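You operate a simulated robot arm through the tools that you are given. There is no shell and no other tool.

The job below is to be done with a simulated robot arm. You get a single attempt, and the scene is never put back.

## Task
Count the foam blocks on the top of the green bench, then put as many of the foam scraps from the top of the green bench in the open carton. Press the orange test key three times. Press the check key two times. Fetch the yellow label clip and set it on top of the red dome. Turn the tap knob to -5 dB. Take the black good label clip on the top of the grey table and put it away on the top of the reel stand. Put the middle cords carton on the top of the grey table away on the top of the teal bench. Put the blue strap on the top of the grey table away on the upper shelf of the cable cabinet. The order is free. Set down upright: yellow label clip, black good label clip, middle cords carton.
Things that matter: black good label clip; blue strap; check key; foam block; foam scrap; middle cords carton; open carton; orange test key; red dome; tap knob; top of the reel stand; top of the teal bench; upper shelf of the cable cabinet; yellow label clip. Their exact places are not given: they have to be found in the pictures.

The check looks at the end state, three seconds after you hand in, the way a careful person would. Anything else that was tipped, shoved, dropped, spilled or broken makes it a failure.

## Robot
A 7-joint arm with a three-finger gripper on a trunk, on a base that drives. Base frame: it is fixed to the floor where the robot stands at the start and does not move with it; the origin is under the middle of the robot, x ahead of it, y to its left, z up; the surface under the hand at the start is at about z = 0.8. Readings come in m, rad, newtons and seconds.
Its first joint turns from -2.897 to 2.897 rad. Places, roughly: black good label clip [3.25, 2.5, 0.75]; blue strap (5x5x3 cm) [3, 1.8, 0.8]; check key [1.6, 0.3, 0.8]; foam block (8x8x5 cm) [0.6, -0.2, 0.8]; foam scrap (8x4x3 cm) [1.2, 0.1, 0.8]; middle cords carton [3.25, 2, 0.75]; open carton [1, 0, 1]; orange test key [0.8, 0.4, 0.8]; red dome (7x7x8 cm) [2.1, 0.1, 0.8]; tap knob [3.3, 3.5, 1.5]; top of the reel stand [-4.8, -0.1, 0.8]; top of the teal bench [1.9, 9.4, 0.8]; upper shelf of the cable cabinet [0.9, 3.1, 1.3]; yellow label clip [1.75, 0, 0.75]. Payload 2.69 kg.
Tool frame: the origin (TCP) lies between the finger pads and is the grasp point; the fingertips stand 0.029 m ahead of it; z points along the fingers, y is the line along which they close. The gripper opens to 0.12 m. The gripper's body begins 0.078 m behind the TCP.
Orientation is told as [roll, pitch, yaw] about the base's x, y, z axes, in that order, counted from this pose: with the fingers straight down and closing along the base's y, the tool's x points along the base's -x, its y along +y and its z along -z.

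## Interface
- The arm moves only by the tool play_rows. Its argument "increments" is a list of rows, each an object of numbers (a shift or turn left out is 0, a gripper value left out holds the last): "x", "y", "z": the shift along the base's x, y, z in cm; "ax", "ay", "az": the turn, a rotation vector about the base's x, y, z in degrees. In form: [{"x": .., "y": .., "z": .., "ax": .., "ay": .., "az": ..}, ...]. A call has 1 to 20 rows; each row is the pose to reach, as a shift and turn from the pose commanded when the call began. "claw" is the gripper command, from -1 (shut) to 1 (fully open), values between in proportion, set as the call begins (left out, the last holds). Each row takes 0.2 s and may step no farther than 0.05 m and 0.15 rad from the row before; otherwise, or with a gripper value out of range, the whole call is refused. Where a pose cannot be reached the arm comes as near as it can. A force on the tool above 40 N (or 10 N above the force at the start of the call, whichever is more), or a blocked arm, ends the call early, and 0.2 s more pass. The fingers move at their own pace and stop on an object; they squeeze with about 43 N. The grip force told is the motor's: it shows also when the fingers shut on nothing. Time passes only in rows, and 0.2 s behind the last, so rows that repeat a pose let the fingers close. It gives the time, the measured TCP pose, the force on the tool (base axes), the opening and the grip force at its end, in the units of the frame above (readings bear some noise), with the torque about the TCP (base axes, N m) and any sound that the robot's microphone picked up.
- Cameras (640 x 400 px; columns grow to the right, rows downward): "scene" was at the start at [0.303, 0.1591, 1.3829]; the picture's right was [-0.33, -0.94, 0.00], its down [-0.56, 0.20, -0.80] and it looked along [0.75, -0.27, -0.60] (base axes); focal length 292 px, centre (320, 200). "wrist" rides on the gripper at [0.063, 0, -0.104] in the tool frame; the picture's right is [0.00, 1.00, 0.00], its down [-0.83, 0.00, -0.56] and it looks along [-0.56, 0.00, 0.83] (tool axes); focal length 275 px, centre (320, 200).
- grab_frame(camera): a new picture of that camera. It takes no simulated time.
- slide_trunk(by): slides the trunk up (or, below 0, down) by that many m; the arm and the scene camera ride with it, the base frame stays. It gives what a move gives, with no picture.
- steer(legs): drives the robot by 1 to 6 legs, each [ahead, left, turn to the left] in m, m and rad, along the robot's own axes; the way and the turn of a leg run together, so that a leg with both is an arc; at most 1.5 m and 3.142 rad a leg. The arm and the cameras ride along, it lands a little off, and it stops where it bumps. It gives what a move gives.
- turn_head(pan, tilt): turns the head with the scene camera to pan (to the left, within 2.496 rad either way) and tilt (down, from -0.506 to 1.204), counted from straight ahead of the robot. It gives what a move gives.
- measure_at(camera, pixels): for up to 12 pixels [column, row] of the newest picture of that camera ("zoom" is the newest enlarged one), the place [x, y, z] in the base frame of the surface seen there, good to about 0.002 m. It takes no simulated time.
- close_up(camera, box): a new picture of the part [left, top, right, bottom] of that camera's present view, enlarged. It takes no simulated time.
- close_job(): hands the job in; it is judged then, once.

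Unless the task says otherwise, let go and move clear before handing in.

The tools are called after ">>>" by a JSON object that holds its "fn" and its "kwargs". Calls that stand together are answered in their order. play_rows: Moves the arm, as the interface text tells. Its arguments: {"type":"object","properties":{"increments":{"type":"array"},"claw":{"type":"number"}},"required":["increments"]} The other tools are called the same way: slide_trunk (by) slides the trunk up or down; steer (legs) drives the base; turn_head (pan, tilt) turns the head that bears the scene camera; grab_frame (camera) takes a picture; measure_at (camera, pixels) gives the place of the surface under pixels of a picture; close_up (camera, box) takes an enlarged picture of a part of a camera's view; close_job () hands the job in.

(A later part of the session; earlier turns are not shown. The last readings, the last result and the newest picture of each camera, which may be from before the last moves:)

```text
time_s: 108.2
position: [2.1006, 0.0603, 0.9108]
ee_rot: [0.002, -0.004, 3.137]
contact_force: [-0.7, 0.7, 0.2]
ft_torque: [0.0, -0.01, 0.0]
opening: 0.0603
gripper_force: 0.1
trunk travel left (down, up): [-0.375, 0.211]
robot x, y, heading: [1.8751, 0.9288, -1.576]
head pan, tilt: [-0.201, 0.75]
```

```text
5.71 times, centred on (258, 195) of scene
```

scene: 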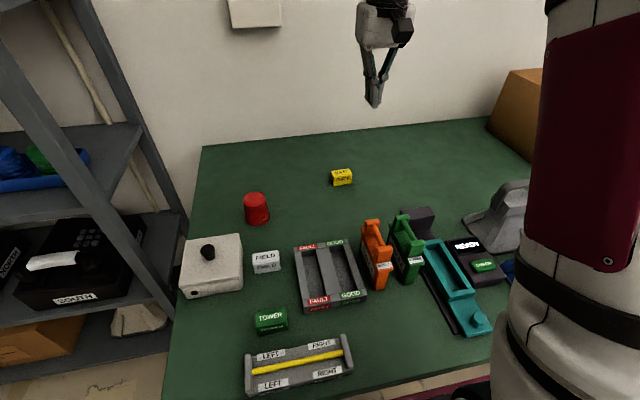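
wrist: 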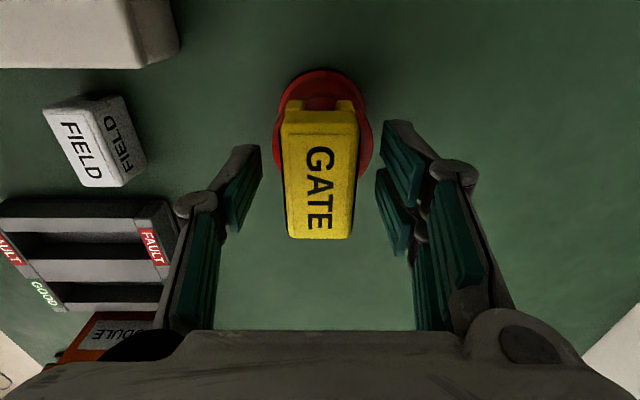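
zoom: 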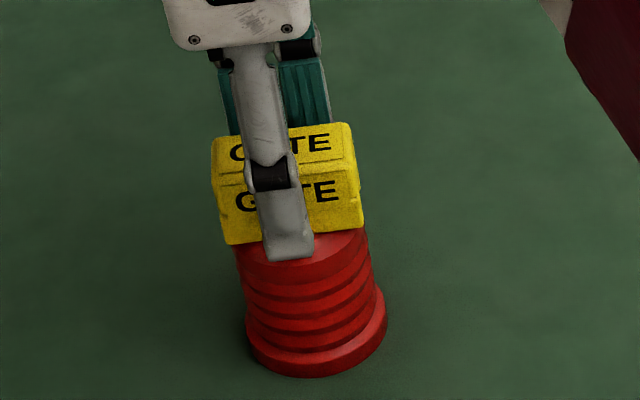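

The clip rests on the dome and the fingers are free. I raise straight up and check.

>>> {"fn": "play_rows", "kwargs": {"increments": [{"z": 1.5}, {"z": 4}, {"z": 8}, {"z": 13}, {"z": 18}, {"z": 23}, {"z": 28}, {"z": 32}, {"z": 36}]}}

>>> {"fn": "grab_frame", "kwargs": {"camera": "scene"}}

>>> {"fn": "close_up", "kwargs": {"camera": "scene", "box": [218, 160, 298, 230]}}

```text
time_s: 110.2
position: [2.0996, 0.0591, 1.2414]
ee_rot: [0.0, -0.004, 3.139]
contact_force: [-0.5, 0.2, -0.2]
ft_torque: [-0.02, 0.0, -0.02]
opening: 0.0601
gripper_force: 0.1
out of reach, approached as far as the arm can: row 9
trunk travel left (down, up): [-0.375, 0.211]
robot x, y, heading: [1.8689, 0.929, -1.571]
head pan, tilt: [-0.201, 0.75]
```

```text
taken
```

scene: 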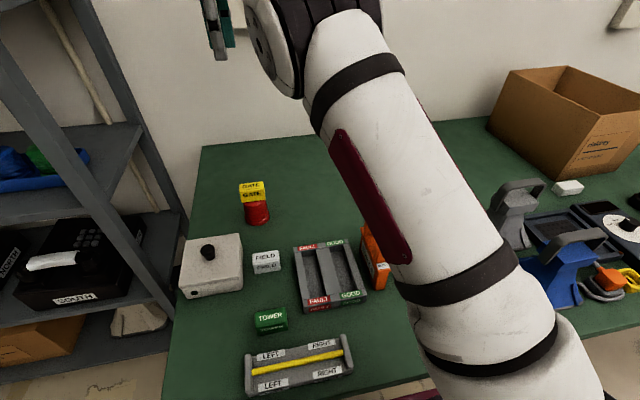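

```text
5.71 times, centred on (258, 195) of scene
```

zoom: 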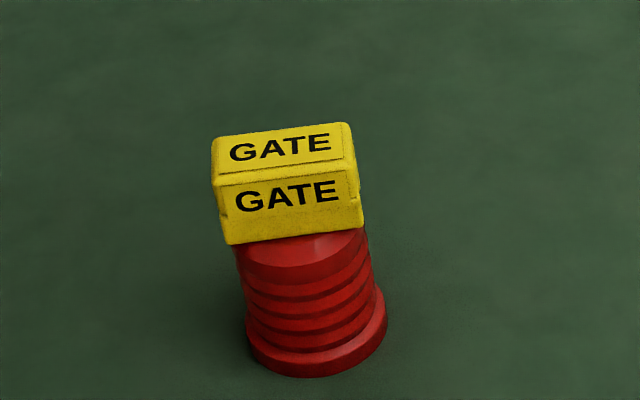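

The yellow clip sits level on the dome. I fold the arm back and look toward the grey table.

>>> {"fn": "play_rows", "kwargs": {"claw": -1, "increments": [{"x": -2, "y": 2.4, "z": 0.5, "az": 7.5}, {"x": -4, "y": 4.8, "z": 1, "az": 15}, {"x": -6, "y": 7.2, "z": 1.5, "az": 22.5}, {"x": -8, "y": 9.6, "z": 2, "az": 30}, {"x": -10, "y": 12, "z": 2.5, "az": 37.5}, {"x": -12, "y": 14.4, "z": 3, "az": 45}, {"x": -14, "y": 16.8, "z": 3.5, "az": 52.5}, {"x": -16, "y": 19.2, "z": 4, "az": 60}, {"x": -18, "y": 21.6, "z": 5, "az": 67.5}, {"x": -20, "y": 24, "z": 6, "az": 75}, {"x": -22, "y": 26.5, "z": 6, "az": 82.5}, {"x": -23.5, "y": 29, "z": 6, "az": 90}]}}

>>> {"fn": "turn_head", "kwargs": {"pan": 2.2, "tilt": 0.45}}

>>> {"fn": "grab_frame", "kwargs": {"camera": "scene"}}

```text
time_s: 112.8
position: [1.8632, 0.3496, 1.3017]
ee_rot: [0.0, -0.002, -1.571]
contact_force: [-0.6, -0.5, 0.2]
ft_torque: [0.03, 0.03, -0.01]
opening: 0.0
gripper_force: 28.1
trunk travel left (down, up): [-0.375, 0.211]
robot x, y, heading: [1.873, 0.9353, -1.567]
head pan, tilt: [-0.201, 0.75]
```

```text
time_s: 115.0
position: [1.8638, 0.3483, 1.3019]
ee_rot: [-0.001, -0.004, -1.574]
contact_force: [-0.6, -0.4, -0.6]
ft_torque: [-0.02, 0.0, 0.03]
opening: 0.0002
gripper_force: 28.7
trunk travel left (down, up): [-0.375, 0.211]
robot x, y, heading: [1.8753, 0.9317, -1.577]
head pan, tilt: [2.201, 0.45]
```

```text
taken
```

scene: 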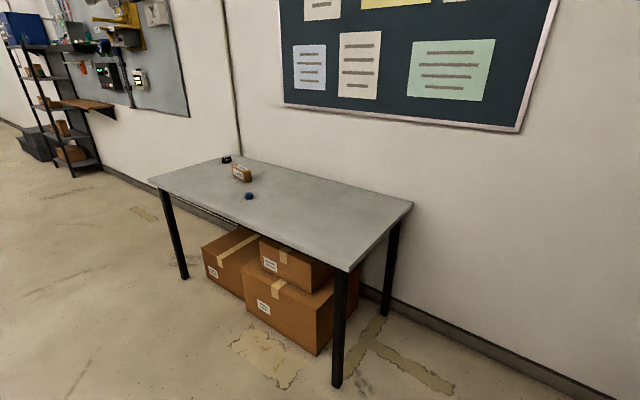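

>>> {"fn": "close_up", "kwargs": {"camera": "scene", "box": [200, 140, 300, 210]}}

>>> {"fn": "measure_at", "kwargs": {"camera": "scene", "pixels": [[226, 160], [241, 173], [248, 197], [152, 180], [345, 268], [410, 204], [240, 156], [183, 277], [336, 385], [140, 80], [70, 103], [110, 76]]}}

>>> {"fn": "close_up", "kwargs": {"camera": "scene", "box": [0, 0, 200, 130]}}

```text
5.71 times, centred on (250, 175) of scene
```

zoom: 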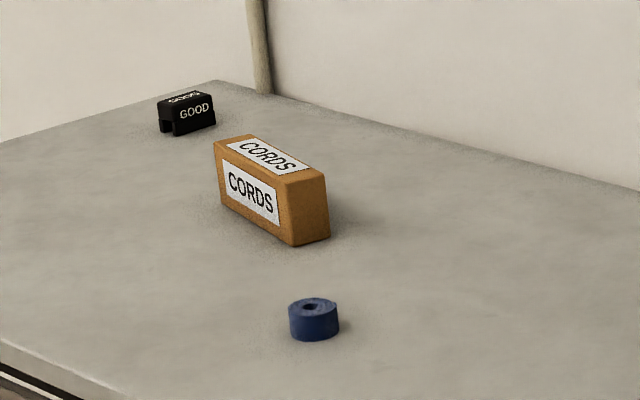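

```text
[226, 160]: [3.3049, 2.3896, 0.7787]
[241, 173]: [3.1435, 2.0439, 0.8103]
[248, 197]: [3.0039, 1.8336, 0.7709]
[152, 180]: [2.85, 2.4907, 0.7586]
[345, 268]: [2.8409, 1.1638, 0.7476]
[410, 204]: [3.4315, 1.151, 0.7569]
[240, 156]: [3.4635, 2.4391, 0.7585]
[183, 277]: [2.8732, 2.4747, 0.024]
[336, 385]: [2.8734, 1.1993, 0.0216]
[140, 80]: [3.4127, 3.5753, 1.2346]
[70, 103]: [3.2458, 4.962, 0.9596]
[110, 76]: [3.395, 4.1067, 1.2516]
```

```text
3.08 times, centred on (100, 65) of scene
```

zoom: 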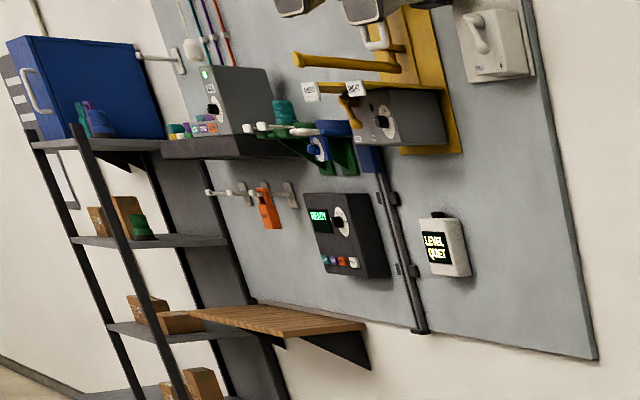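

On the grey table (top z≈0.757, x 2.84–3.47) I see the blue strap (3.00,1.83), CORDS carton (3.14,2.04) and black GOOD clip (3.30,2.39). I drive to the table facing +x, at about (2.39,1.85).

>>> {"fn": "steer", "kwargs": {"legs": [[-0.92, 0, 0], [0, 0, 1.574], [0.5, 0, 0]]}}

>>> {"fn": "turn_head", "kwargs": {"pan": 0.1, "tilt": 0.7}}

>>> {"fn": "grab_frame", "kwargs": {"camera": "scene"}}

```text
time_s: 126.2
position: [2.9633, 1.8245, 1.3036]
ee_rot: [-0.001, -0.002, -0.024]
contact_force: [-0.1, 0.7, 0.7]
ft_torque: [0.0, 0.01, 0.0]
opening: 0.0
gripper_force: 28.8
trunk travel left (down, up): [-0.375, 0.211]
robot x, y, heading: [2.3815, 1.8472, -0.02]
head pan, tilt: [2.201, 0.45]
```

```text
time_s: 128.2
position: [2.9646, 1.8246, 1.3022]
ee_rot: [0.0, -0.004, -0.021]
contact_force: [0.4, -0.1, -0.8]
ft_torque: [-0.01, 0.0, 0.05]
opening: 0.0
gripper_force: 28.5
trunk travel left (down, up): [-0.375, 0.211]
robot x, y, heading: [2.3817, 1.846, -0.019]
head pan, tilt: [0.099, 0.7]
```

```text
taken
```

scene: 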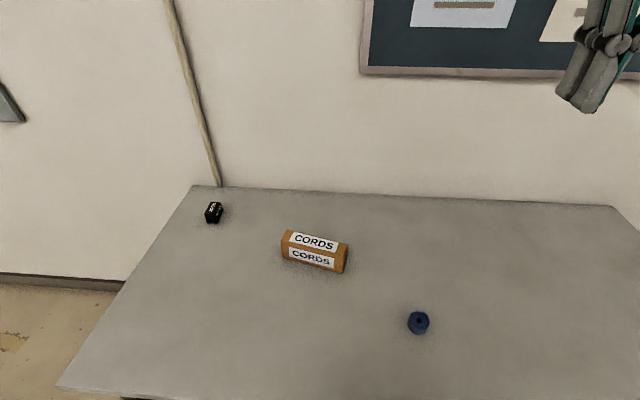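

I am at (2.382,1.846). I zoom in on the strap, carton and clip.

>>> {"fn": "close_up", "kwargs": {"camera": "scene", "box": [390, 300, 450, 345]}}

>>> {"fn": "measure_at", "kwargs": {"camera": "zoom", "pixels": [[310, 110], [200, 190], [415, 190], [310, 270], [310, 180], [310, 320], [215, 290], [150, 350]]}}

>>> {"fn": "close_up", "kwargs": {"camera": "scene", "box": [190, 190, 360, 290]}}

>>> {"fn": "measure_at", "kwargs": {"camera": "zoom", "pixels": [[60, 60], [105, 60], [80, 100], [355, 160], [590, 210], [380, 155], [350, 250], [575, 320], [365, 190], [470, 190], [300, 300], [585, 280]]}}

```text
8.89 times, centred on (420, 322) of scene
```

zoom: 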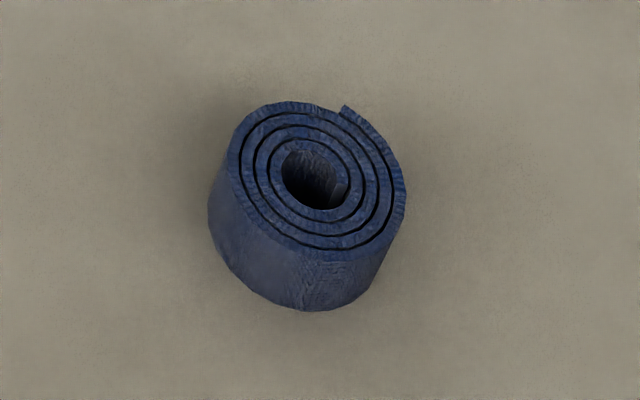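

```text
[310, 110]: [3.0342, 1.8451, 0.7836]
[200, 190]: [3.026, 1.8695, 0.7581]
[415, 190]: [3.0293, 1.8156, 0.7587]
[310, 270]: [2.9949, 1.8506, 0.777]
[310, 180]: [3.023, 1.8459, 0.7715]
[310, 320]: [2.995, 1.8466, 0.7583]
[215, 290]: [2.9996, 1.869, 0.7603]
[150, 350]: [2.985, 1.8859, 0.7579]
```

```text
3.76 times, centred on (275, 240) of scene
```

zoom: 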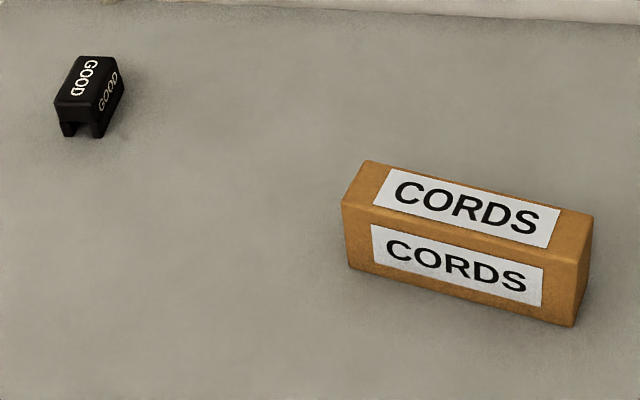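

```text
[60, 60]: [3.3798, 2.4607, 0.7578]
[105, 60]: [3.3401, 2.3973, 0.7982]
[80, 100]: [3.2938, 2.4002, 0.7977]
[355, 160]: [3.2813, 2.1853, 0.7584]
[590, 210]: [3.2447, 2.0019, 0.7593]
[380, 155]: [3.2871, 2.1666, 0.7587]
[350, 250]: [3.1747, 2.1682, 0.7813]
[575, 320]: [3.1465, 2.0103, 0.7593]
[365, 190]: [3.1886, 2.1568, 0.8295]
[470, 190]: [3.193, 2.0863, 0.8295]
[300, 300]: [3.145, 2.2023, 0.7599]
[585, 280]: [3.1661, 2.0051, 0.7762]
```

The strap roll is centred near (3.015,1.845), top z 0.784, about 4.6 cm across. I move above it with the fingers open.

>>> {"fn": "play_rows", "kwargs": {"claw": 0.2, "increments": [{"x": 2, "y": 1, "z": -4.5}, {"x": 4, "y": 1.8, "z": -9}, {"x": 5, "y": 2, "z": -14}, {"x": 5, "y": 2, "z": -19}, {"x": 5, "y": 2, "z": -24}, {"x": 5, "y": 2, "z": -29}, {"x": 5, "y": 2, "z": -33}, {"x": 5, "y": 2, "z": -36}, {"x": 5, "y": 2, "z": -36}]}}

>>> {"fn": "grab_frame", "kwargs": {"camera": "wrist"}}

```text
refused: row 1 steps farther than a row can; nothing moved
```

```text
taken
```

wrist: 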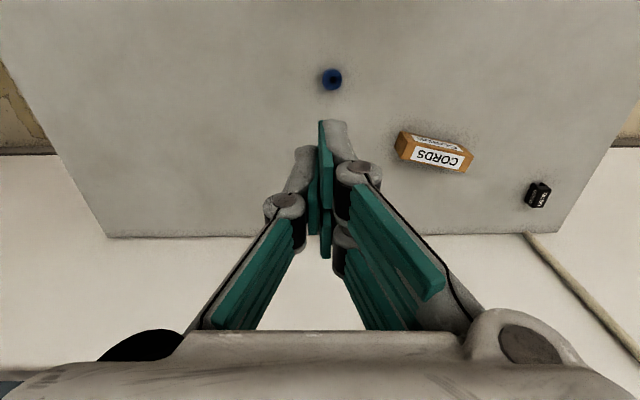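

The first row was slightly too long, so nothing moved. I resend with smaller steps.

>>> {"fn": "play_rows", "kwargs": {"claw": 0.2, "increments": [{"x": 1, "y": 0.5, "z": -4.5}, {"x": 2, "y": 1, "z": -9}, {"x": 3, "y": 1.5, "z": -13.5}, {"x": 4, "y": 2, "z": -18}, {"x": 5, "y": 2, "z": -22.5}, {"x": 5, "y": 2, "z": -27}, {"x": 5, "y": 2, "z": -31.5}, {"x": 5, "y": 2, "z": -35}, {"x": 5, "y": 2, "z": -36}, {"x": 5, "y": 2, "z": -36}]}}

>>> {"fn": "grab_frame", "kwargs": {"camera": "wrist"}}

```text
time_s: 130.4
position: [3.0136, 1.8451, 0.9441]
ee_rot: [-0.001, -0.003, -0.02]
contact_force: [-1.1, -0.4, 0.2]
ft_torque: [0.0, -0.03, -0.02]
opening: 0.072
gripper_force: 0.1
trunk travel left (down, up): [-0.375, 0.211]
robot x, y, heading: [2.3829, 1.8425, -0.016]
head pan, tilt: [0.099, 0.7]
```

```text
taken
```

wrist: 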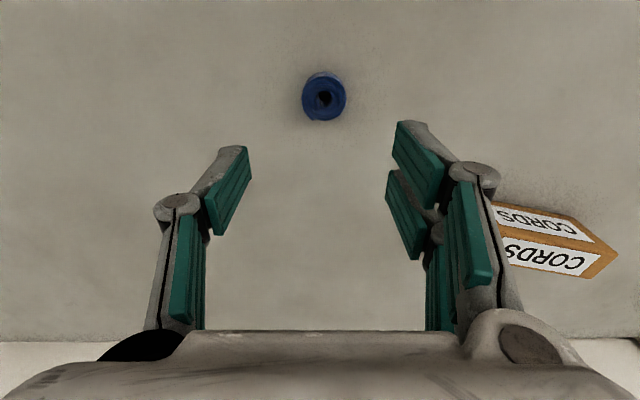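

>>> {"fn": "close_up", "kwargs": {"camera": "wrist", "box": [290, 60, 360, 130]}}

>>> {"fn": "measure_at", "kwargs": {"camera": "zoom", "pixels": [[310, 110], [310, 340], [180, 230], [450, 230], [240, 180], [400, 300], [310, 190], [315, 230]]}}

```text
5.71 times, centred on (325, 95) of wrist
```

zoom: 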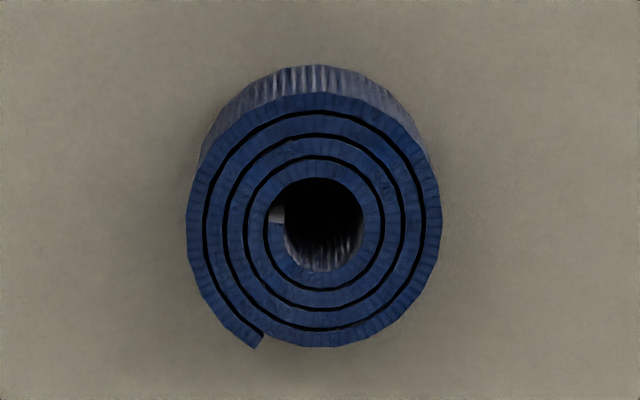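

```text
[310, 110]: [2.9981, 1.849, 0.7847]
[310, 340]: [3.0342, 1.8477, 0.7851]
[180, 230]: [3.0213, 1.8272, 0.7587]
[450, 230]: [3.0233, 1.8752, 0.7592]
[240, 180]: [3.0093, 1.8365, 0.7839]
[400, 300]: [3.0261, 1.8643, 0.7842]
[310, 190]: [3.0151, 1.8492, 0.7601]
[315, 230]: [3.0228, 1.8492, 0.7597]
```

The strap's centre is (3.0155,1.8495). Before choosing how to grip it I want to see the cabinet shelf, so I first fetch the black clip and pass by the cabinet on that trip. I raise the arm and slide left.

>>> {"fn": "play_rows", "kwargs": {"increments": [{"z": 4.5}, {"z": 9}, {"z": 13.5}, {"z": 18}, {"z": 22}]}}

>>> {"fn": "steer", "kwargs": {"legs": [[0, 0.5, 0.018]]}}

>>> {"fn": "turn_head", "kwargs": {"pan": 0.0, "tilt": 0.7}}

>>> {"fn": "grab_frame", "kwargs": {"camera": "scene"}}

```text
time_s: 131.6
position: [3.0142, 1.8453, 1.164]
ee_rot: [0.001, -0.002, -0.021]
contact_force: [-0.7, -0.3, 0.0]
ft_torque: [-0.01, 0.02, 0.0]
opening: 0.0721
gripper_force: 0.1
trunk travel left (down, up): [-0.375, 0.211]
robot x, y, heading: [2.3807, 1.8436, -0.024]
head pan, tilt: [0.099, 0.7]
```

```text
time_s: 134.5
position: [3.02, 2.3582, 1.1638]
ee_rot: [0.001, -0.002, -0.004]
contact_force: [0.4, -0.5, 0.7]
ft_torque: [0.0, 0.01, -0.03]
opening: 0.0718
gripper_force: 0.1
trunk travel left (down, up): [-0.375, 0.211]
robot x, y, heading: [2.3863, 2.3486, -0.009]
head pan, tilt: [0.099, 0.7]
```

```text
time_s: 135.2
position: [3.0197, 2.3583, 1.1629]
ee_rot: [-0.001, -0.003, -0.006]
contact_force: [0.4, -0.4, -0.7]
ft_torque: [0.04, -0.03, -0.01]
opening: 0.0721
gripper_force: 0.1
trunk travel left (down, up): [-0.375, 0.211]
robot x, y, heading: [2.3878, 2.3482, -0.004]
head pan, tilt: [0.0, 0.7]
```

```text
taken
```

scene: 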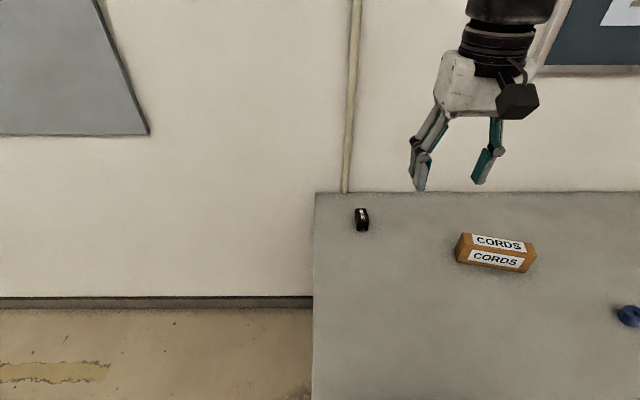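

The clip is at scene [362,219]. I move the open gripper above it for a wrist view.

>>> {"fn": "play_rows", "kwargs": {"claw": 0.2, "increments": [{"x": 4, "y": 0.5, "z": -2}, {"x": 8, "y": 1, "z": -4}, {"x": 12, "y": 1.5, "z": -6}, {"x": 16, "y": 2, "z": -8}, {"x": 20, "y": 2.5, "z": -10}, {"x": 24, "y": 3, "z": -13}, {"x": 27, "y": 3.5, "z": -16}, {"x": 28.5, "y": 3.7, "z": -19}, {"x": 28.5, "y": 3.7, "z": -19}]}}

>>> {"fn": "grab_frame", "kwargs": {"camera": "wrist"}}

```text
refused: row 6 steps farther than a row can; nothing moved
```

```text
taken
```

wrist: 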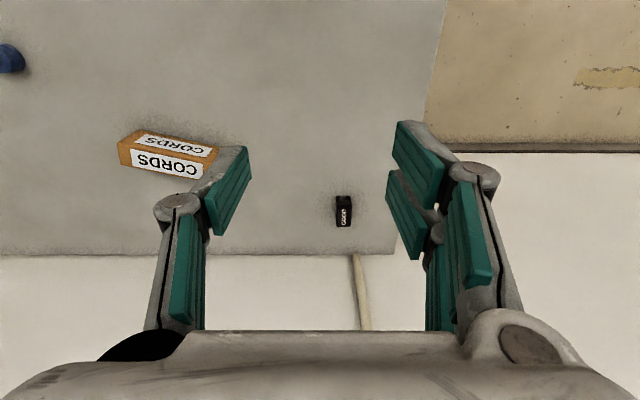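

>>> {"fn": "play_rows", "kwargs": {"claw": 0.2, "increments": [{"x": 4, "y": 0.5, "z": -2}, {"x": 8, "y": 1, "z": -4}, {"x": 12, "y": 1.5, "z": -6}, {"x": 16, "y": 2, "z": -8}, {"x": 20, "y": 2.5, "z": -10}, {"x": 23.5, "y": 3, "z": -12}, {"x": 26.5, "y": 3.5, "z": -15}, {"x": 28.5, "y": 3.7, "z": -18}, {"x": 28.5, "y": 3.7, "z": -20}, {"x": 28.5, "y": 3.7, "z": -20}]}}

>>> {"fn": "grab_frame", "kwargs": {"camera": "wrist"}}

```text
time_s: 137.4
position: [3.3067, 2.3957, 0.9624]
ee_rot: [-0.001, -0.001, -0.005]
contact_force: [-0.3, 0.2, 0.8]
ft_torque: [0.02, -0.01, 0.0]
opening: 0.0722
gripper_force: 0.0
trunk travel left (down, up): [-0.375, 0.211]
robot x, y, heading: [2.3885, 2.3505, -0.004]
head pan, tilt: [0.0, 0.7]
```

```text
taken
```

wrist: 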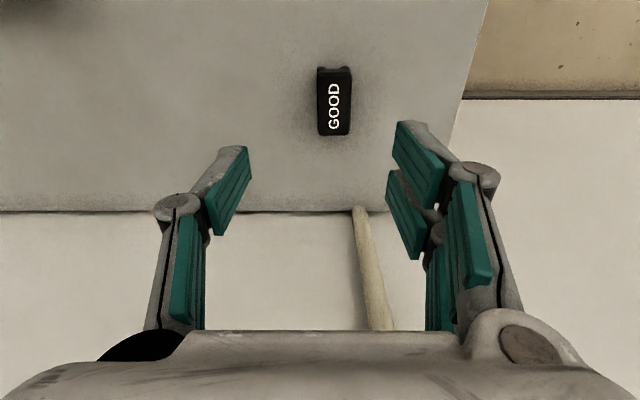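

>>> {"fn": "close_up", "kwargs": {"camera": "wrist", "box": [285, 50, 381, 150]}}

>>> {"fn": "measure_at", "kwargs": {"camera": "wrist", "pixels": [[319, 72], [349, 71], [320, 132], [348, 131], [334, 100], [290, 100], [380, 100]]}}

```text
4.00 times, centred on (333, 100) of wrist
```

zoom: 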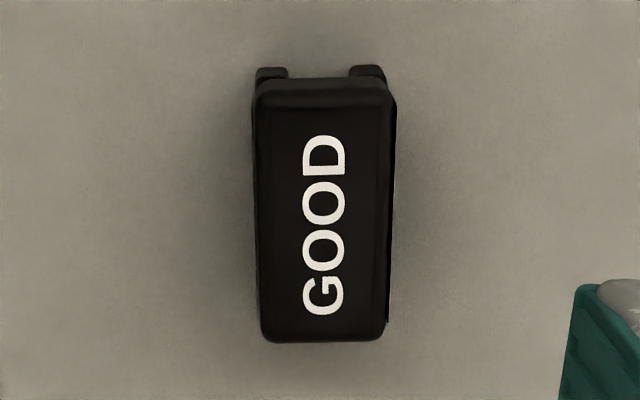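

```text
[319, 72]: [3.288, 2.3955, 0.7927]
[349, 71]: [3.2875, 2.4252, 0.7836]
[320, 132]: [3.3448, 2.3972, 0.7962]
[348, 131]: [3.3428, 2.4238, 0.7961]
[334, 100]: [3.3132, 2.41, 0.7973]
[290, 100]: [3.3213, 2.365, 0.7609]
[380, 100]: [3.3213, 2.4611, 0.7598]
```

The clip is centred at (3.3155,2.410), aligned with x. I descend and grip.

>>> {"fn": "play_rows", "kwargs": {"claw": 0.1, "increments": [{"x": 0.9, "y": 1.4, "z": -3}, {"x": 0.9, "y": 1.4, "z": -7.5}, {"x": 0.9, "y": 1.4, "z": -12}, {"x": 0.9, "y": 1.4, "z": -15}, {"x": 0.9, "y": 1.4, "z": -16.4}, {"x": 0.9, "y": 1.4, "z": -16.4}]}}

>>> {"fn": "grab_frame", "kwargs": {"camera": "wrist"}}

```text
time_s: 138.8
position: [3.3145, 2.4105, 0.7989]
ee_rot: [0.001, -0.004, -0.006]
contact_force: [0.1, 0.1, 0.2]
ft_torque: [-0.05, 0.02, -0.02]
opening: 0.0661
gripper_force: 0.1
trunk travel left (down, up): [-0.375, 0.211]
robot x, y, heading: [2.388, 2.3461, -0.001]
head pan, tilt: [0.0, 0.7]
```

```text
taken
```

wrist: 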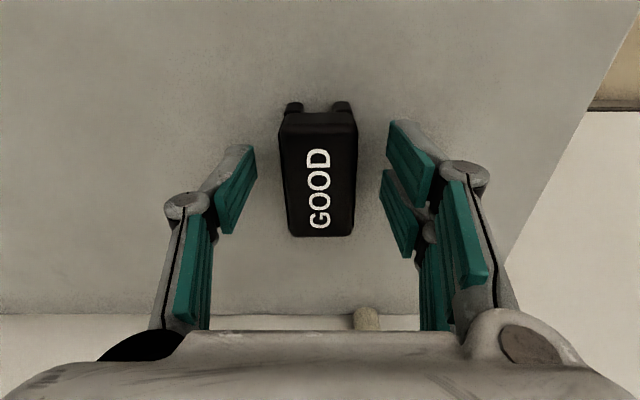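

Centred between the fingers. I close, lift and retract.

>>> {"fn": "play_rows", "kwargs": {"claw": -1, "increments": [{}, {}, {}]}}

>>> {"fn": "play_rows", "kwargs": {"increments": [{"z": 3}, {"z": 7.5}, {"z": 12}, {"z": 16.5}, {"x": -2, "z": 21}, {"x": -5, "z": 25}, {"x": -9, "z": 28}, {"x": -13, "z": 31}, {"x": -17, "z": 34}, {"x": -21, "y": -1, "z": 36.5}, {"x": -25, "y": -3, "z": 39}, {"x": -29, "y": -5, "z": 41}, {"x": -33, "y": -6, "z": 42}, {"x": -34, "y": -6, "z": 42}]}}

>>> {"fn": "turn_head", "kwargs": {"pan": 0.9, "tilt": 0.0}}

>>> {"fn": "grab_frame", "kwargs": {"camera": "scene"}}

```text
time_s: 139.6
position: [3.3139, 2.4094, 0.7984]
ee_rot: [0.0, -0.003, -0.005]
contact_force: [0.1, -0.4, 0.1]
ft_torque: [-0.01, 0.01, 0.02]
opening: 0.0313
gripper_force: 42.8
trunk travel left (down, up): [-0.375, 0.211]
robot x, y, heading: [2.3885, 2.3484, -0.002]
head pan, tilt: [0.0, 0.7]
```

```text
refused: row 11 steps farther than a row can; nothing moved
```

```text
time_s: 140.8
position: [3.314, 2.409, 0.7994]
ee_rot: [0.0, -0.003, -0.006]
contact_force: [-0.1, 0.5, -0.1]
ft_torque: [-0.02, -0.03, -0.01]
opening: 0.0311
gripper_force: 43.0
trunk travel left (down, up): [-0.375, 0.211]
robot x, y, heading: [2.3908, 2.3489, -0.002]
head pan, tilt: [0.901, 0.0]
```

```text
taken
```

scene: 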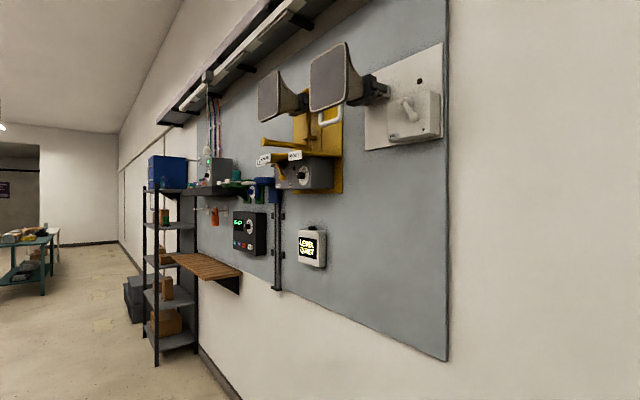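

The clip is gripped; the lift was refused for one long step. From this view I also see the wall panel; I zoom on it, then lift with smaller steps.

>>> {"fn": "close_up", "kwargs": {"camera": "scene", "box": [180, 90, 380, 290]}}

>>> {"fn": "play_rows", "kwargs": {"increments": [{"z": 3}, {"z": 7.5}, {"z": 12}, {"z": 16.5}, {"x": -2, "z": 20.5}, {"x": -5, "z": 24}, {"x": -8.5, "z": 27}, {"x": -12, "z": 30}, {"x": -15.5, "z": 33}, {"x": -19.5, "z": 35}, {"x": -23.5, "y": -1, "z": 37}, {"x": -27.5, "y": -3, "z": 38}, {"x": -31, "y": -5, "z": 40}, {"x": -34, "y": -6, "z": 42}]}}

```text
2.00 times, centred on (280, 190) of scene
```

zoom: 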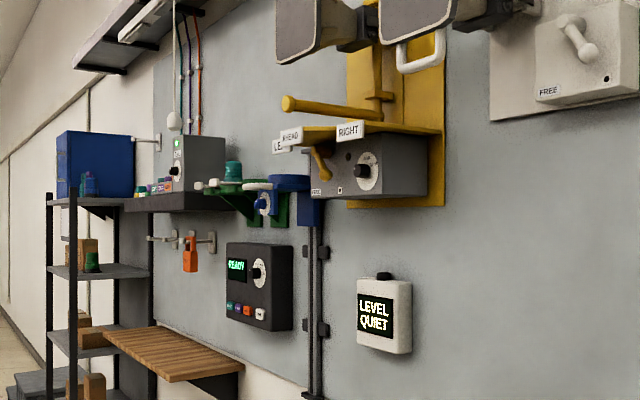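

```text
time_s: 143.8
position: [2.9725, 2.3517, 1.2183]
ee_rot: [-0.001, -0.002, -0.004]
contact_force: [0.9, 0.3, -0.5]
ft_torque: [-0.05, 0.08, -0.02]
opening: 0.0312
gripper_force: 42.6
trunk travel left (down, up): [-0.375, 0.211]
robot x, y, heading: [2.3877, 2.3462, -0.006]
head pan, tilt: [0.901, 0.0]
```

The knob-bearing grey box on the yellow frame is likely the tap. Now, with the clip held at z≈1.22, I drive west along the lane toward the reel stand, stopping at about (0.2,1.35) to look around.

>>> {"fn": "steer", "kwargs": {"legs": [[-0.3, -1.0, 0], [0, 0, 3.14], [1.5, 0, 0], [0.4, 0, 0]]}}

>>> {"fn": "turn_head", "kwargs": {"pan": 0.0, "tilt": 0.35}}

>>> {"fn": "grab_frame", "kwargs": {"camera": "scene"}}

>>> {"fn": "turn_head", "kwargs": {"pan": 0.8, "tilt": 0.35}}

>>> {"fn": "grab_frame", "kwargs": {"camera": "scene"}}

>>> {"fn": "turn_head", "kwargs": {"pan": -1.6, "tilt": 0.2}}

>>> {"fn": "grab_frame", "kwargs": {"camera": "scene"}}

```text
time_s: 165.8
position: [-0.4034, 1.2341, 1.2201]
ee_rot: [0.0, -0.002, -3.106]
contact_force: [-0.6, -0.7, -1.1]
ft_torque: [-0.04, 0.0, -0.05]
opening: 0.0312
gripper_force: 43.1
trunk travel left (down, up): [-0.375, 0.211]
robot x, y, heading: [0.1818, 1.266, -3.107]
head pan, tilt: [0.901, 0.0]
```

```text
time_s: 167.0
position: [-0.4035, 1.2339, 1.22]
ee_rot: [-0.001, -0.003, -3.105]
contact_force: [-0.4, 0.2, 0.8]
ft_torque: [-0.02, 0.03, 0.0]
opening: 0.0308
gripper_force: 42.8
trunk travel left (down, up): [-0.375, 0.211]
robot x, y, heading: [0.1796, 1.2654, -3.104]
head pan, tilt: [0.0, 0.351]
```

```text
taken
```

scene: 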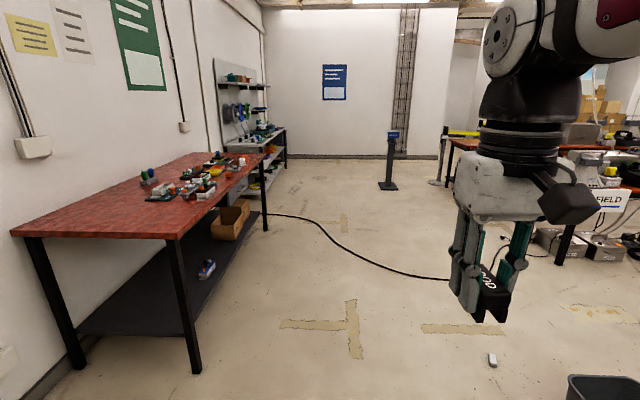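

```text
time_s: 168.1
position: [-0.4016, 1.2353, 1.2189]
ee_rot: [0.001, -0.004, -3.105]
contact_force: [0.1, -0.2, -0.6]
ft_torque: [-0.02, -0.02, -0.02]
opening: 0.0308
gripper_force: 43.0
trunk travel left (down, up): [-0.375, 0.211]
robot x, y, heading: [0.1834, 1.2634, -3.105]
head pan, tilt: [0.799, 0.351]
```

```text
taken
```

scene: 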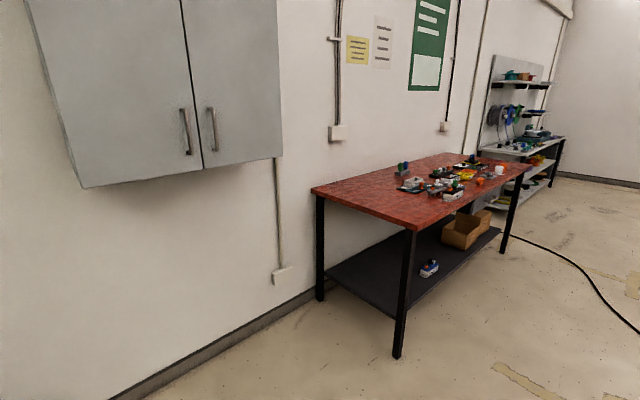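

```text
time_s: 170.3
position: [-0.4024, 1.2341, 1.2196]
ee_rot: [-0.001, -0.003, -3.105]
contact_force: [0.6, 0.2, -1.1]
ft_torque: [0.0, 0.01, -0.01]
opening: 0.0311
gripper_force: 43.2
trunk travel left (down, up): [-0.375, 0.211]
robot x, y, heading: [0.1836, 1.2625, -3.104]
head pan, tilt: [-1.6, 0.201]
```

```text
taken
```

scene: 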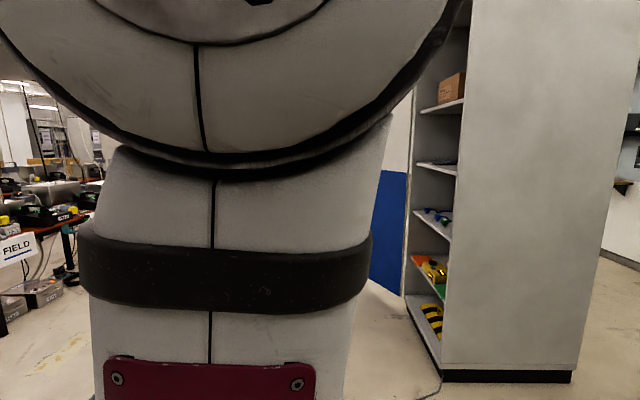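

The reel stand (pegboard with reels) is beyond the red table; the cable cabinet's shelves are visible at right. I measure shelf heights.

>>> {"fn": "close_up", "kwargs": {"camera": "scene", "box": [380, 40, 500, 400]}}

>>> {"fn": "measure_at", "kwargs": {"camera": "scene", "pixels": [[445, 107], [453, 104], [440, 169], [425, 163], [440, 232], [418, 212], [425, 290], [465, 60], [453, 90], [410, 295], [405, 200], [452, 200]]}}

```text
1.11 times, centred on (440, 220) of scene
```

zoom: 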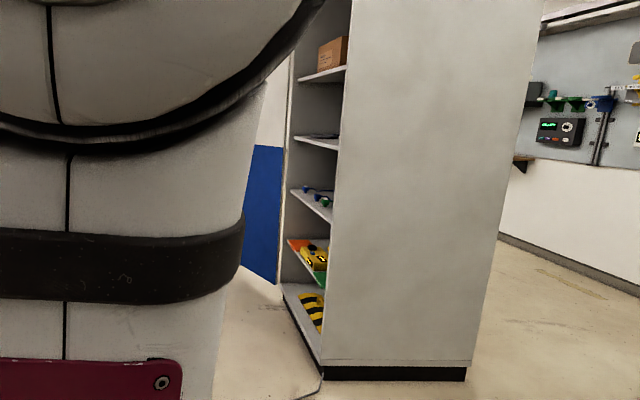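

```text
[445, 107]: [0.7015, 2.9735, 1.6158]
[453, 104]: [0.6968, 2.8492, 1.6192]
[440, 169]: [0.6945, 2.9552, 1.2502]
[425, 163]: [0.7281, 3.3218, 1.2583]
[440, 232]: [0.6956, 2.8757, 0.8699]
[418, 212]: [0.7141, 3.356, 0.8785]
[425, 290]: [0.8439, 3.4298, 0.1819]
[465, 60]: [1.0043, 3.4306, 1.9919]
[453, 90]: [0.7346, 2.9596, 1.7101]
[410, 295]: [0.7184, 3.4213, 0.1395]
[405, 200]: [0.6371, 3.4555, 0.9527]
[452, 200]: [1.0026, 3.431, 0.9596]
```

The cabinet's shelves are at z≈1.62, 1.255 and 0.875; the "upper shelf" (z≈1.3) is the one at 1.255. Now I look ahead to the reel stand.

>>> {"fn": "turn_head", "kwargs": {"pan": 0.2, "tilt": 0.25}}

>>> {"fn": "grab_frame", "kwargs": {"camera": "scene"}}

>>> {"fn": "close_up", "kwargs": {"camera": "scene", "box": [250, 30, 410, 190]}}

>>> {"fn": "measure_at", "kwargs": {"camera": "scene", "pixels": [[265, 355], [130, 335], [335, 210], [400, 215], [450, 245], [330, 125], [355, 130], [470, 165], [560, 250], [370, 250]]}}

```text
time_s: 172.1
position: [-0.4019, 1.2342, 1.2202]
ee_rot: [0.001, -0.005, -3.104]
contact_force: [-0.4, -0.2, -0.4]
ft_torque: [0.01, -0.01, 0.01]
opening: 0.0308
gripper_force: 42.3
trunk travel left (down, up): [-0.375, 0.211]
robot x, y, heading: [0.1786, 1.2653, -3.106]
head pan, tilt: [0.201, 0.25]
```

```text
taken
```

scene: 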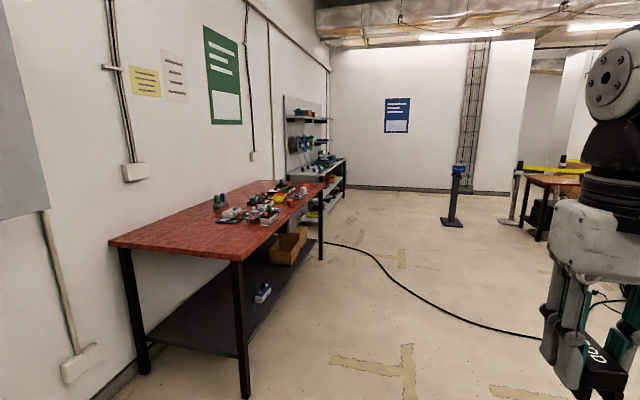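

```text
2.50 times, centred on (330, 110) of scene
```

zoom: 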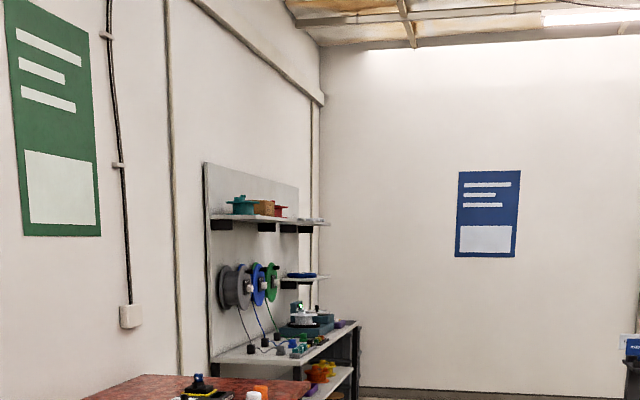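

```text
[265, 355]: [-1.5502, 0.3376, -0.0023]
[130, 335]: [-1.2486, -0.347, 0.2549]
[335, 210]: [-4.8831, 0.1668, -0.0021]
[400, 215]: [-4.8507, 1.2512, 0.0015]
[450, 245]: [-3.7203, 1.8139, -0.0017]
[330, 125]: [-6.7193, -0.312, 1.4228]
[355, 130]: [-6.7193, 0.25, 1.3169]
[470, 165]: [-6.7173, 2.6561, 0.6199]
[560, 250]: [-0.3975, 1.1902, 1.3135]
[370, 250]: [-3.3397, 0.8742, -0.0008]
```

The lane at y≈1.27 is clear of the red table (y<0.4) and bin (y>1.8). I straighten and drive 4.4 m west.

>>> {"fn": "steer", "kwargs": {"legs": [[0, 0, -0.035], [1.5, 0, 0], [1.5, 0, 0], [1.4, 0, 0]]}}

>>> {"fn": "turn_head", "kwargs": {"pan": 0.8, "tilt": 0.4}}

>>> {"fn": "grab_frame", "kwargs": {"camera": "scene"}}

```text
time_s: 193.7
position: [-4.8223, 1.4506, 1.2189]
ee_rot: [0.001, -0.003, 3.072]
contact_force: [0.0, -0.1, -0.1]
ft_torque: [0.0, 0.01, -0.01]
opening: 0.0311
gripper_force: 43.0
trunk travel left (down, up): [-0.375, 0.211]
robot x, y, heading: [-4.2397, 1.4155, 3.073]
head pan, tilt: [0.201, 0.25]
```

```text
time_s: 194.7
position: [-4.8243, 1.4523, 1.2187]
ee_rot: [0.0, -0.003, 3.071]
contact_force: [1.2, 1.0, 0.4]
ft_torque: [-0.02, -0.05, -0.01]
opening: 0.0312
gripper_force: 42.9
trunk travel left (down, up): [-0.375, 0.211]
robot x, y, heading: [-4.2402, 1.422, 3.069]
head pan, tilt: [0.799, 0.4]
```

```text
taken
```

scene: 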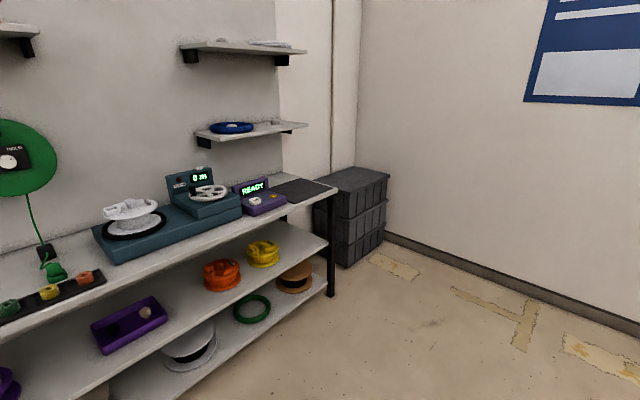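

The reel stand holds teal and purple devices; a dark mat sits free at its far end ([303,190]). I measure the top.

>>> {"fn": "measure_at", "kwargs": {"camera": "scene", "pixels": [[303, 190], [280, 192], [325, 187], [285, 205], [335, 190], [262, 195], [300, 205], [250, 235], [100, 240], [0, 330], [60, 265], [284, 176]]}}

>>> {"fn": "turn_head", "kwargs": {"pan": 1.5, "tilt": 0.4}}

>>> {"fn": "grab_frame", "kwargs": {"camera": "scene"}}

```text
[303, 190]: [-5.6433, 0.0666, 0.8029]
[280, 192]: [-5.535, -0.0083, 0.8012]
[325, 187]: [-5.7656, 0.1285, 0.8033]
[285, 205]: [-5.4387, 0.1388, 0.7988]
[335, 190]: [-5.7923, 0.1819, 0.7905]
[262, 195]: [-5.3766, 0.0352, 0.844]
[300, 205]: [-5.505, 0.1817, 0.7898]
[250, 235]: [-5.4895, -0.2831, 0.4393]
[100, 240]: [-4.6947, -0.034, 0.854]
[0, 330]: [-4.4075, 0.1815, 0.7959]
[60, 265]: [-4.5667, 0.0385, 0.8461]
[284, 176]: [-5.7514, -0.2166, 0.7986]
```

```text
time_s: 195.7
position: [-4.8235, 1.4509, 1.2187]
ee_rot: [-0.001, -0.004, 3.071]
contact_force: [-0.2, 0.6, 0.1]
ft_torque: [0.02, -0.02, -0.01]
opening: 0.0308
gripper_force: 43.4
trunk travel left (down, up): [-0.375, 0.211]
robot x, y, heading: [-4.2367, 1.4189, 3.071]
head pan, tilt: [1.499, 0.4]
```

```text
taken
```

scene: 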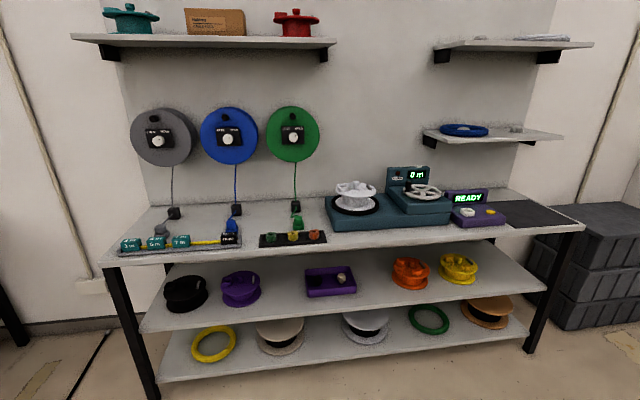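

The stand's bare top spans x≈−4.0…−5.8, y −0.25…0.19 at z≈0.80, with some free area near [265,215]. I measure reels, shelf edges and free spots.

>>> {"fn": "measure_at", "kwargs": {"camera": "scene", "pixels": [[163, 125], [228, 135], [293, 135], [110, 45], [330, 46], [265, 215], [233, 210], [297, 222], [265, 225], [330, 228], [270, 205], [310, 240]]}}

>>> {"fn": "close_up", "kwargs": {"camera": "scene", "box": [100, 170, 340, 270]}}

```text
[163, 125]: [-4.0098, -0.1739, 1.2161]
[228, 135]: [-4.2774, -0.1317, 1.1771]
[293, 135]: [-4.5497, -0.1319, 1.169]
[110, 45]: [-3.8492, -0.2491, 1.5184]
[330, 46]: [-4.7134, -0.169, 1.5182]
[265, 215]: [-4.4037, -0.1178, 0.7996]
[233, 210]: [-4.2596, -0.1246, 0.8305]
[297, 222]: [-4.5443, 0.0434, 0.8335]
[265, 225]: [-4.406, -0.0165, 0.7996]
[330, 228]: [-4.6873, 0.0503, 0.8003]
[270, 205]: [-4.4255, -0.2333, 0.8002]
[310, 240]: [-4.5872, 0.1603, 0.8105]
```

```text
2.67 times, centred on (220, 220) of scene
```

zoom: 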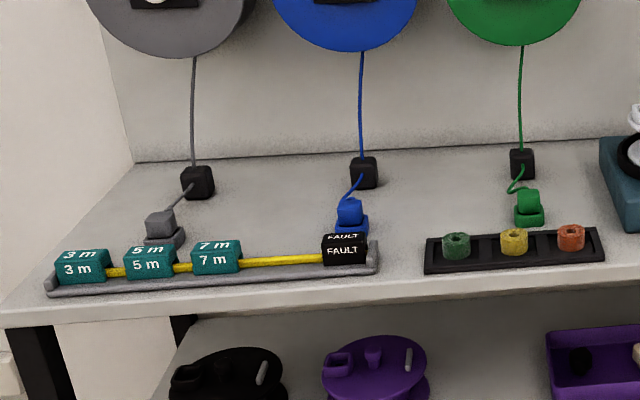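

A free spot lies between the blue and green plugs at about (−4.41,0.0,0.80), clear of the reels (front y≈−0.13). I drive to face it from y≈0.70.

>>> {"fn": "steer", "kwargs": {"legs": [[0.17, 0, 0], [0, 0, 1.642], [0.72, 0, 0]]}}

>>> {"fn": "turn_head", "kwargs": {"pan": 0.0, "tilt": 0.7}}

>>> {"fn": "grab_frame", "kwargs": {"camera": "scene"}}

>>> {"fn": "grab_frame", "kwargs": {"camera": "wrist"}}

```text
time_s: 204.6
position: [-4.4144, 0.1393, 1.2184]
ee_rot: [0.0, -0.005, -1.585]
contact_force: [0.2, -0.5, 1.1]
ft_torque: [0.03, -0.06, -0.01]
opening: 0.0311
gripper_force: 43.0
trunk travel left (down, up): [-0.375, 0.211]
robot x, y, heading: [-4.4098, 0.7247, -1.586]
head pan, tilt: [1.499, 0.4]
```

```text
time_s: 206.2
position: [-4.4139, 0.1381, 1.2198]
ee_rot: [0.001, -0.004, -1.584]
contact_force: [-0.7, 0.3, -0.3]
ft_torque: [-0.02, 0.01, -0.04]
opening: 0.0311
gripper_force: 42.6
trunk travel left (down, up): [-0.375, 0.211]
robot x, y, heading: [-4.4109, 0.7232, -1.588]
head pan, tilt: [0.0, 0.7]
```

```text
taken
```

scene: 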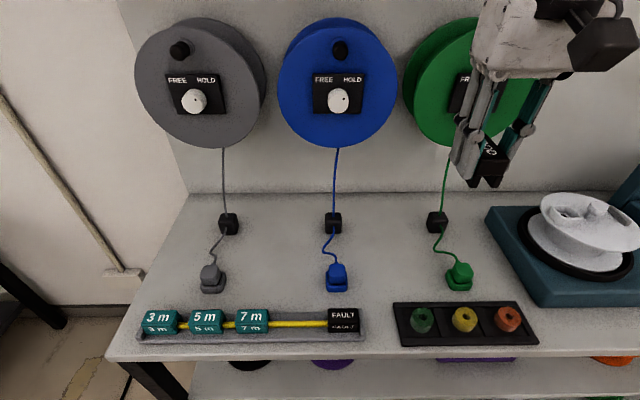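

```text
taken
```

wrist: 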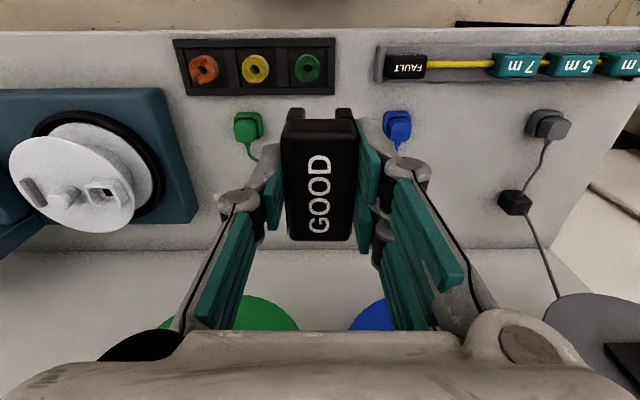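

The bare area between the blue and green plugs is at scene [395,260]. I measure it and neighbours.

>>> {"fn": "measure_at", "kwargs": {"camera": "scene", "pixels": [[395, 240], [395, 260], [395, 285], [347, 280], [447, 280], [344, 222], [428, 222], [395, 302], [385, 100], [415, 100]]}}

```text
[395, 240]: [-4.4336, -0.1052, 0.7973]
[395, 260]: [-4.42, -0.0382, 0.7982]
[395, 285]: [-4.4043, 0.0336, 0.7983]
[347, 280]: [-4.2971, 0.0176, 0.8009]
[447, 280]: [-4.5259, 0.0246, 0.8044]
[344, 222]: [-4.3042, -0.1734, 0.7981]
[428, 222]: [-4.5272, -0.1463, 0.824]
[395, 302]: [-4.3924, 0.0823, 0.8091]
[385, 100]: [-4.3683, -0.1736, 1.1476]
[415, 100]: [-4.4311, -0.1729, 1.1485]
```

Target spot (−4.412, 0.0), surface z 0.798. I move over it and lower to just above contact (TCP≈0.842).

>>> {"fn": "play_rows", "kwargs": {"increments": [{"y": -3, "z": -3}, {"y": -6, "z": -6}, {"y": -9, "z": -9.5}, {"y": -12, "z": -13}, {"y": -13.8, "z": -17}, {"y": -13.8, "z": -21.5}, {"y": -13.8, "z": -26}, {"y": -13.8, "z": -30}, {"y": -13.8, "z": -34}, {"y": -13.8, "z": -36.5}, {"y": -13.8, "z": -37.6}, {"y": -13.8, "z": -37.6}]}}

>>> {"fn": "grab_frame", "kwargs": {"camera": "wrist"}}

>>> {"fn": "grab_frame", "kwargs": {"camera": "scene"}}

```text
time_s: 208.8
position: [-4.4136, 0.0031, 0.8431]
ee_rot: [0.0, -0.003, -1.584]
contact_force: [-0.4, 0.8, -0.4]
ft_torque: [-0.03, -0.01, 0.0]
opening: 0.0309
gripper_force: 43.0
trunk travel left (down, up): [-0.375, 0.211]
robot x, y, heading: [-4.4106, 0.724, -1.585]
head pan, tilt: [0.0, 0.7]
```

```text
taken
```

wrist: 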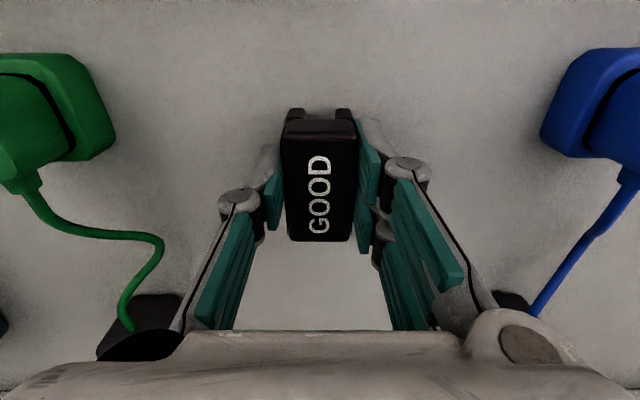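

```text
taken
```

scene: 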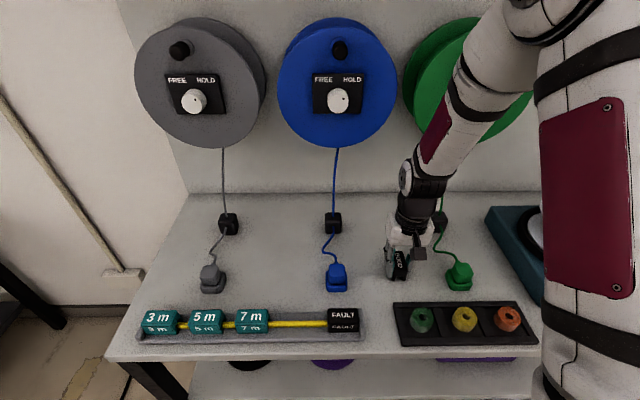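

Just above the bare surface with plugs well to either side. I lower in small steps to contact.

>>> {"fn": "play_rows", "kwargs": {"increments": [{"z": -0.2}, {"z": -0.4}, {"z": -0.5}, {"z": -0.6}, {"z": -0.6}]}}

```text
time_s: 210.0
position: [-4.4138, 0.0008, 0.8384]
ee_rot: [0.0, -0.008, -1.583]
contact_force: [-1.1, 3.7, 34.1]
ft_torque: [0.25, 0.04, 0.01]
opening: 0.0309
gripper_force: 43.4
trunk travel left (down, up): [-0.375, 0.211]
robot x, y, heading: [-4.4126, 0.722, -1.584]
head pan, tilt: [0.0, 0.7]
```

Firm contact (34 N). I ease up 2 mm until the force falls, then open.

>>> {"fn": "play_rows", "kwargs": {"increments": [{"z": 0.1}, {"z": 0.15}, {"z": 0.15}]}}

>>> {"fn": "play_rows", "kwargs": {"claw": 0.1, "increments": [{}, {}, {}]}}

>>> {"fn": "grab_frame", "kwargs": {"camera": "wrist"}}

```text
time_s: 210.8
position: [-4.4139, -0.0, 0.8395]
ee_rot: [-0.002, -0.006, -1.586]
contact_force: [-0.4, -2.2, 24.3]
ft_torque: [-0.22, -0.01, 0.02]
opening: 0.031
gripper_force: 43.5
trunk travel left (down, up): [-0.375, 0.211]
robot x, y, heading: [-4.4139, 0.7207, -1.585]
head pan, tilt: [0.0, 0.7]
```

```text
time_s: 211.6
position: [-4.414, 0.0013, 0.8385]
ee_rot: [0.0, -0.003, -1.587]
contact_force: [0.4, 0.1, 0.3]
ft_torque: [-0.02, 0.0, 0.02]
opening: 0.0661
gripper_force: 0.0
trunk travel left (down, up): [-0.375, 0.211]
robot x, y, heading: [-4.4184, 0.7242, -1.585]
head pan, tilt: [0.0, 0.7]
```

```text
taken
```

wrist: 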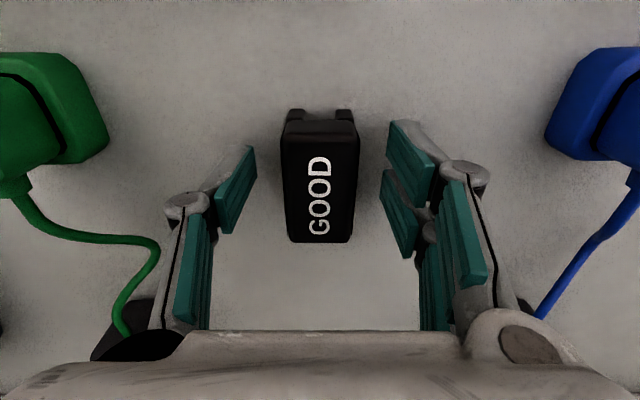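

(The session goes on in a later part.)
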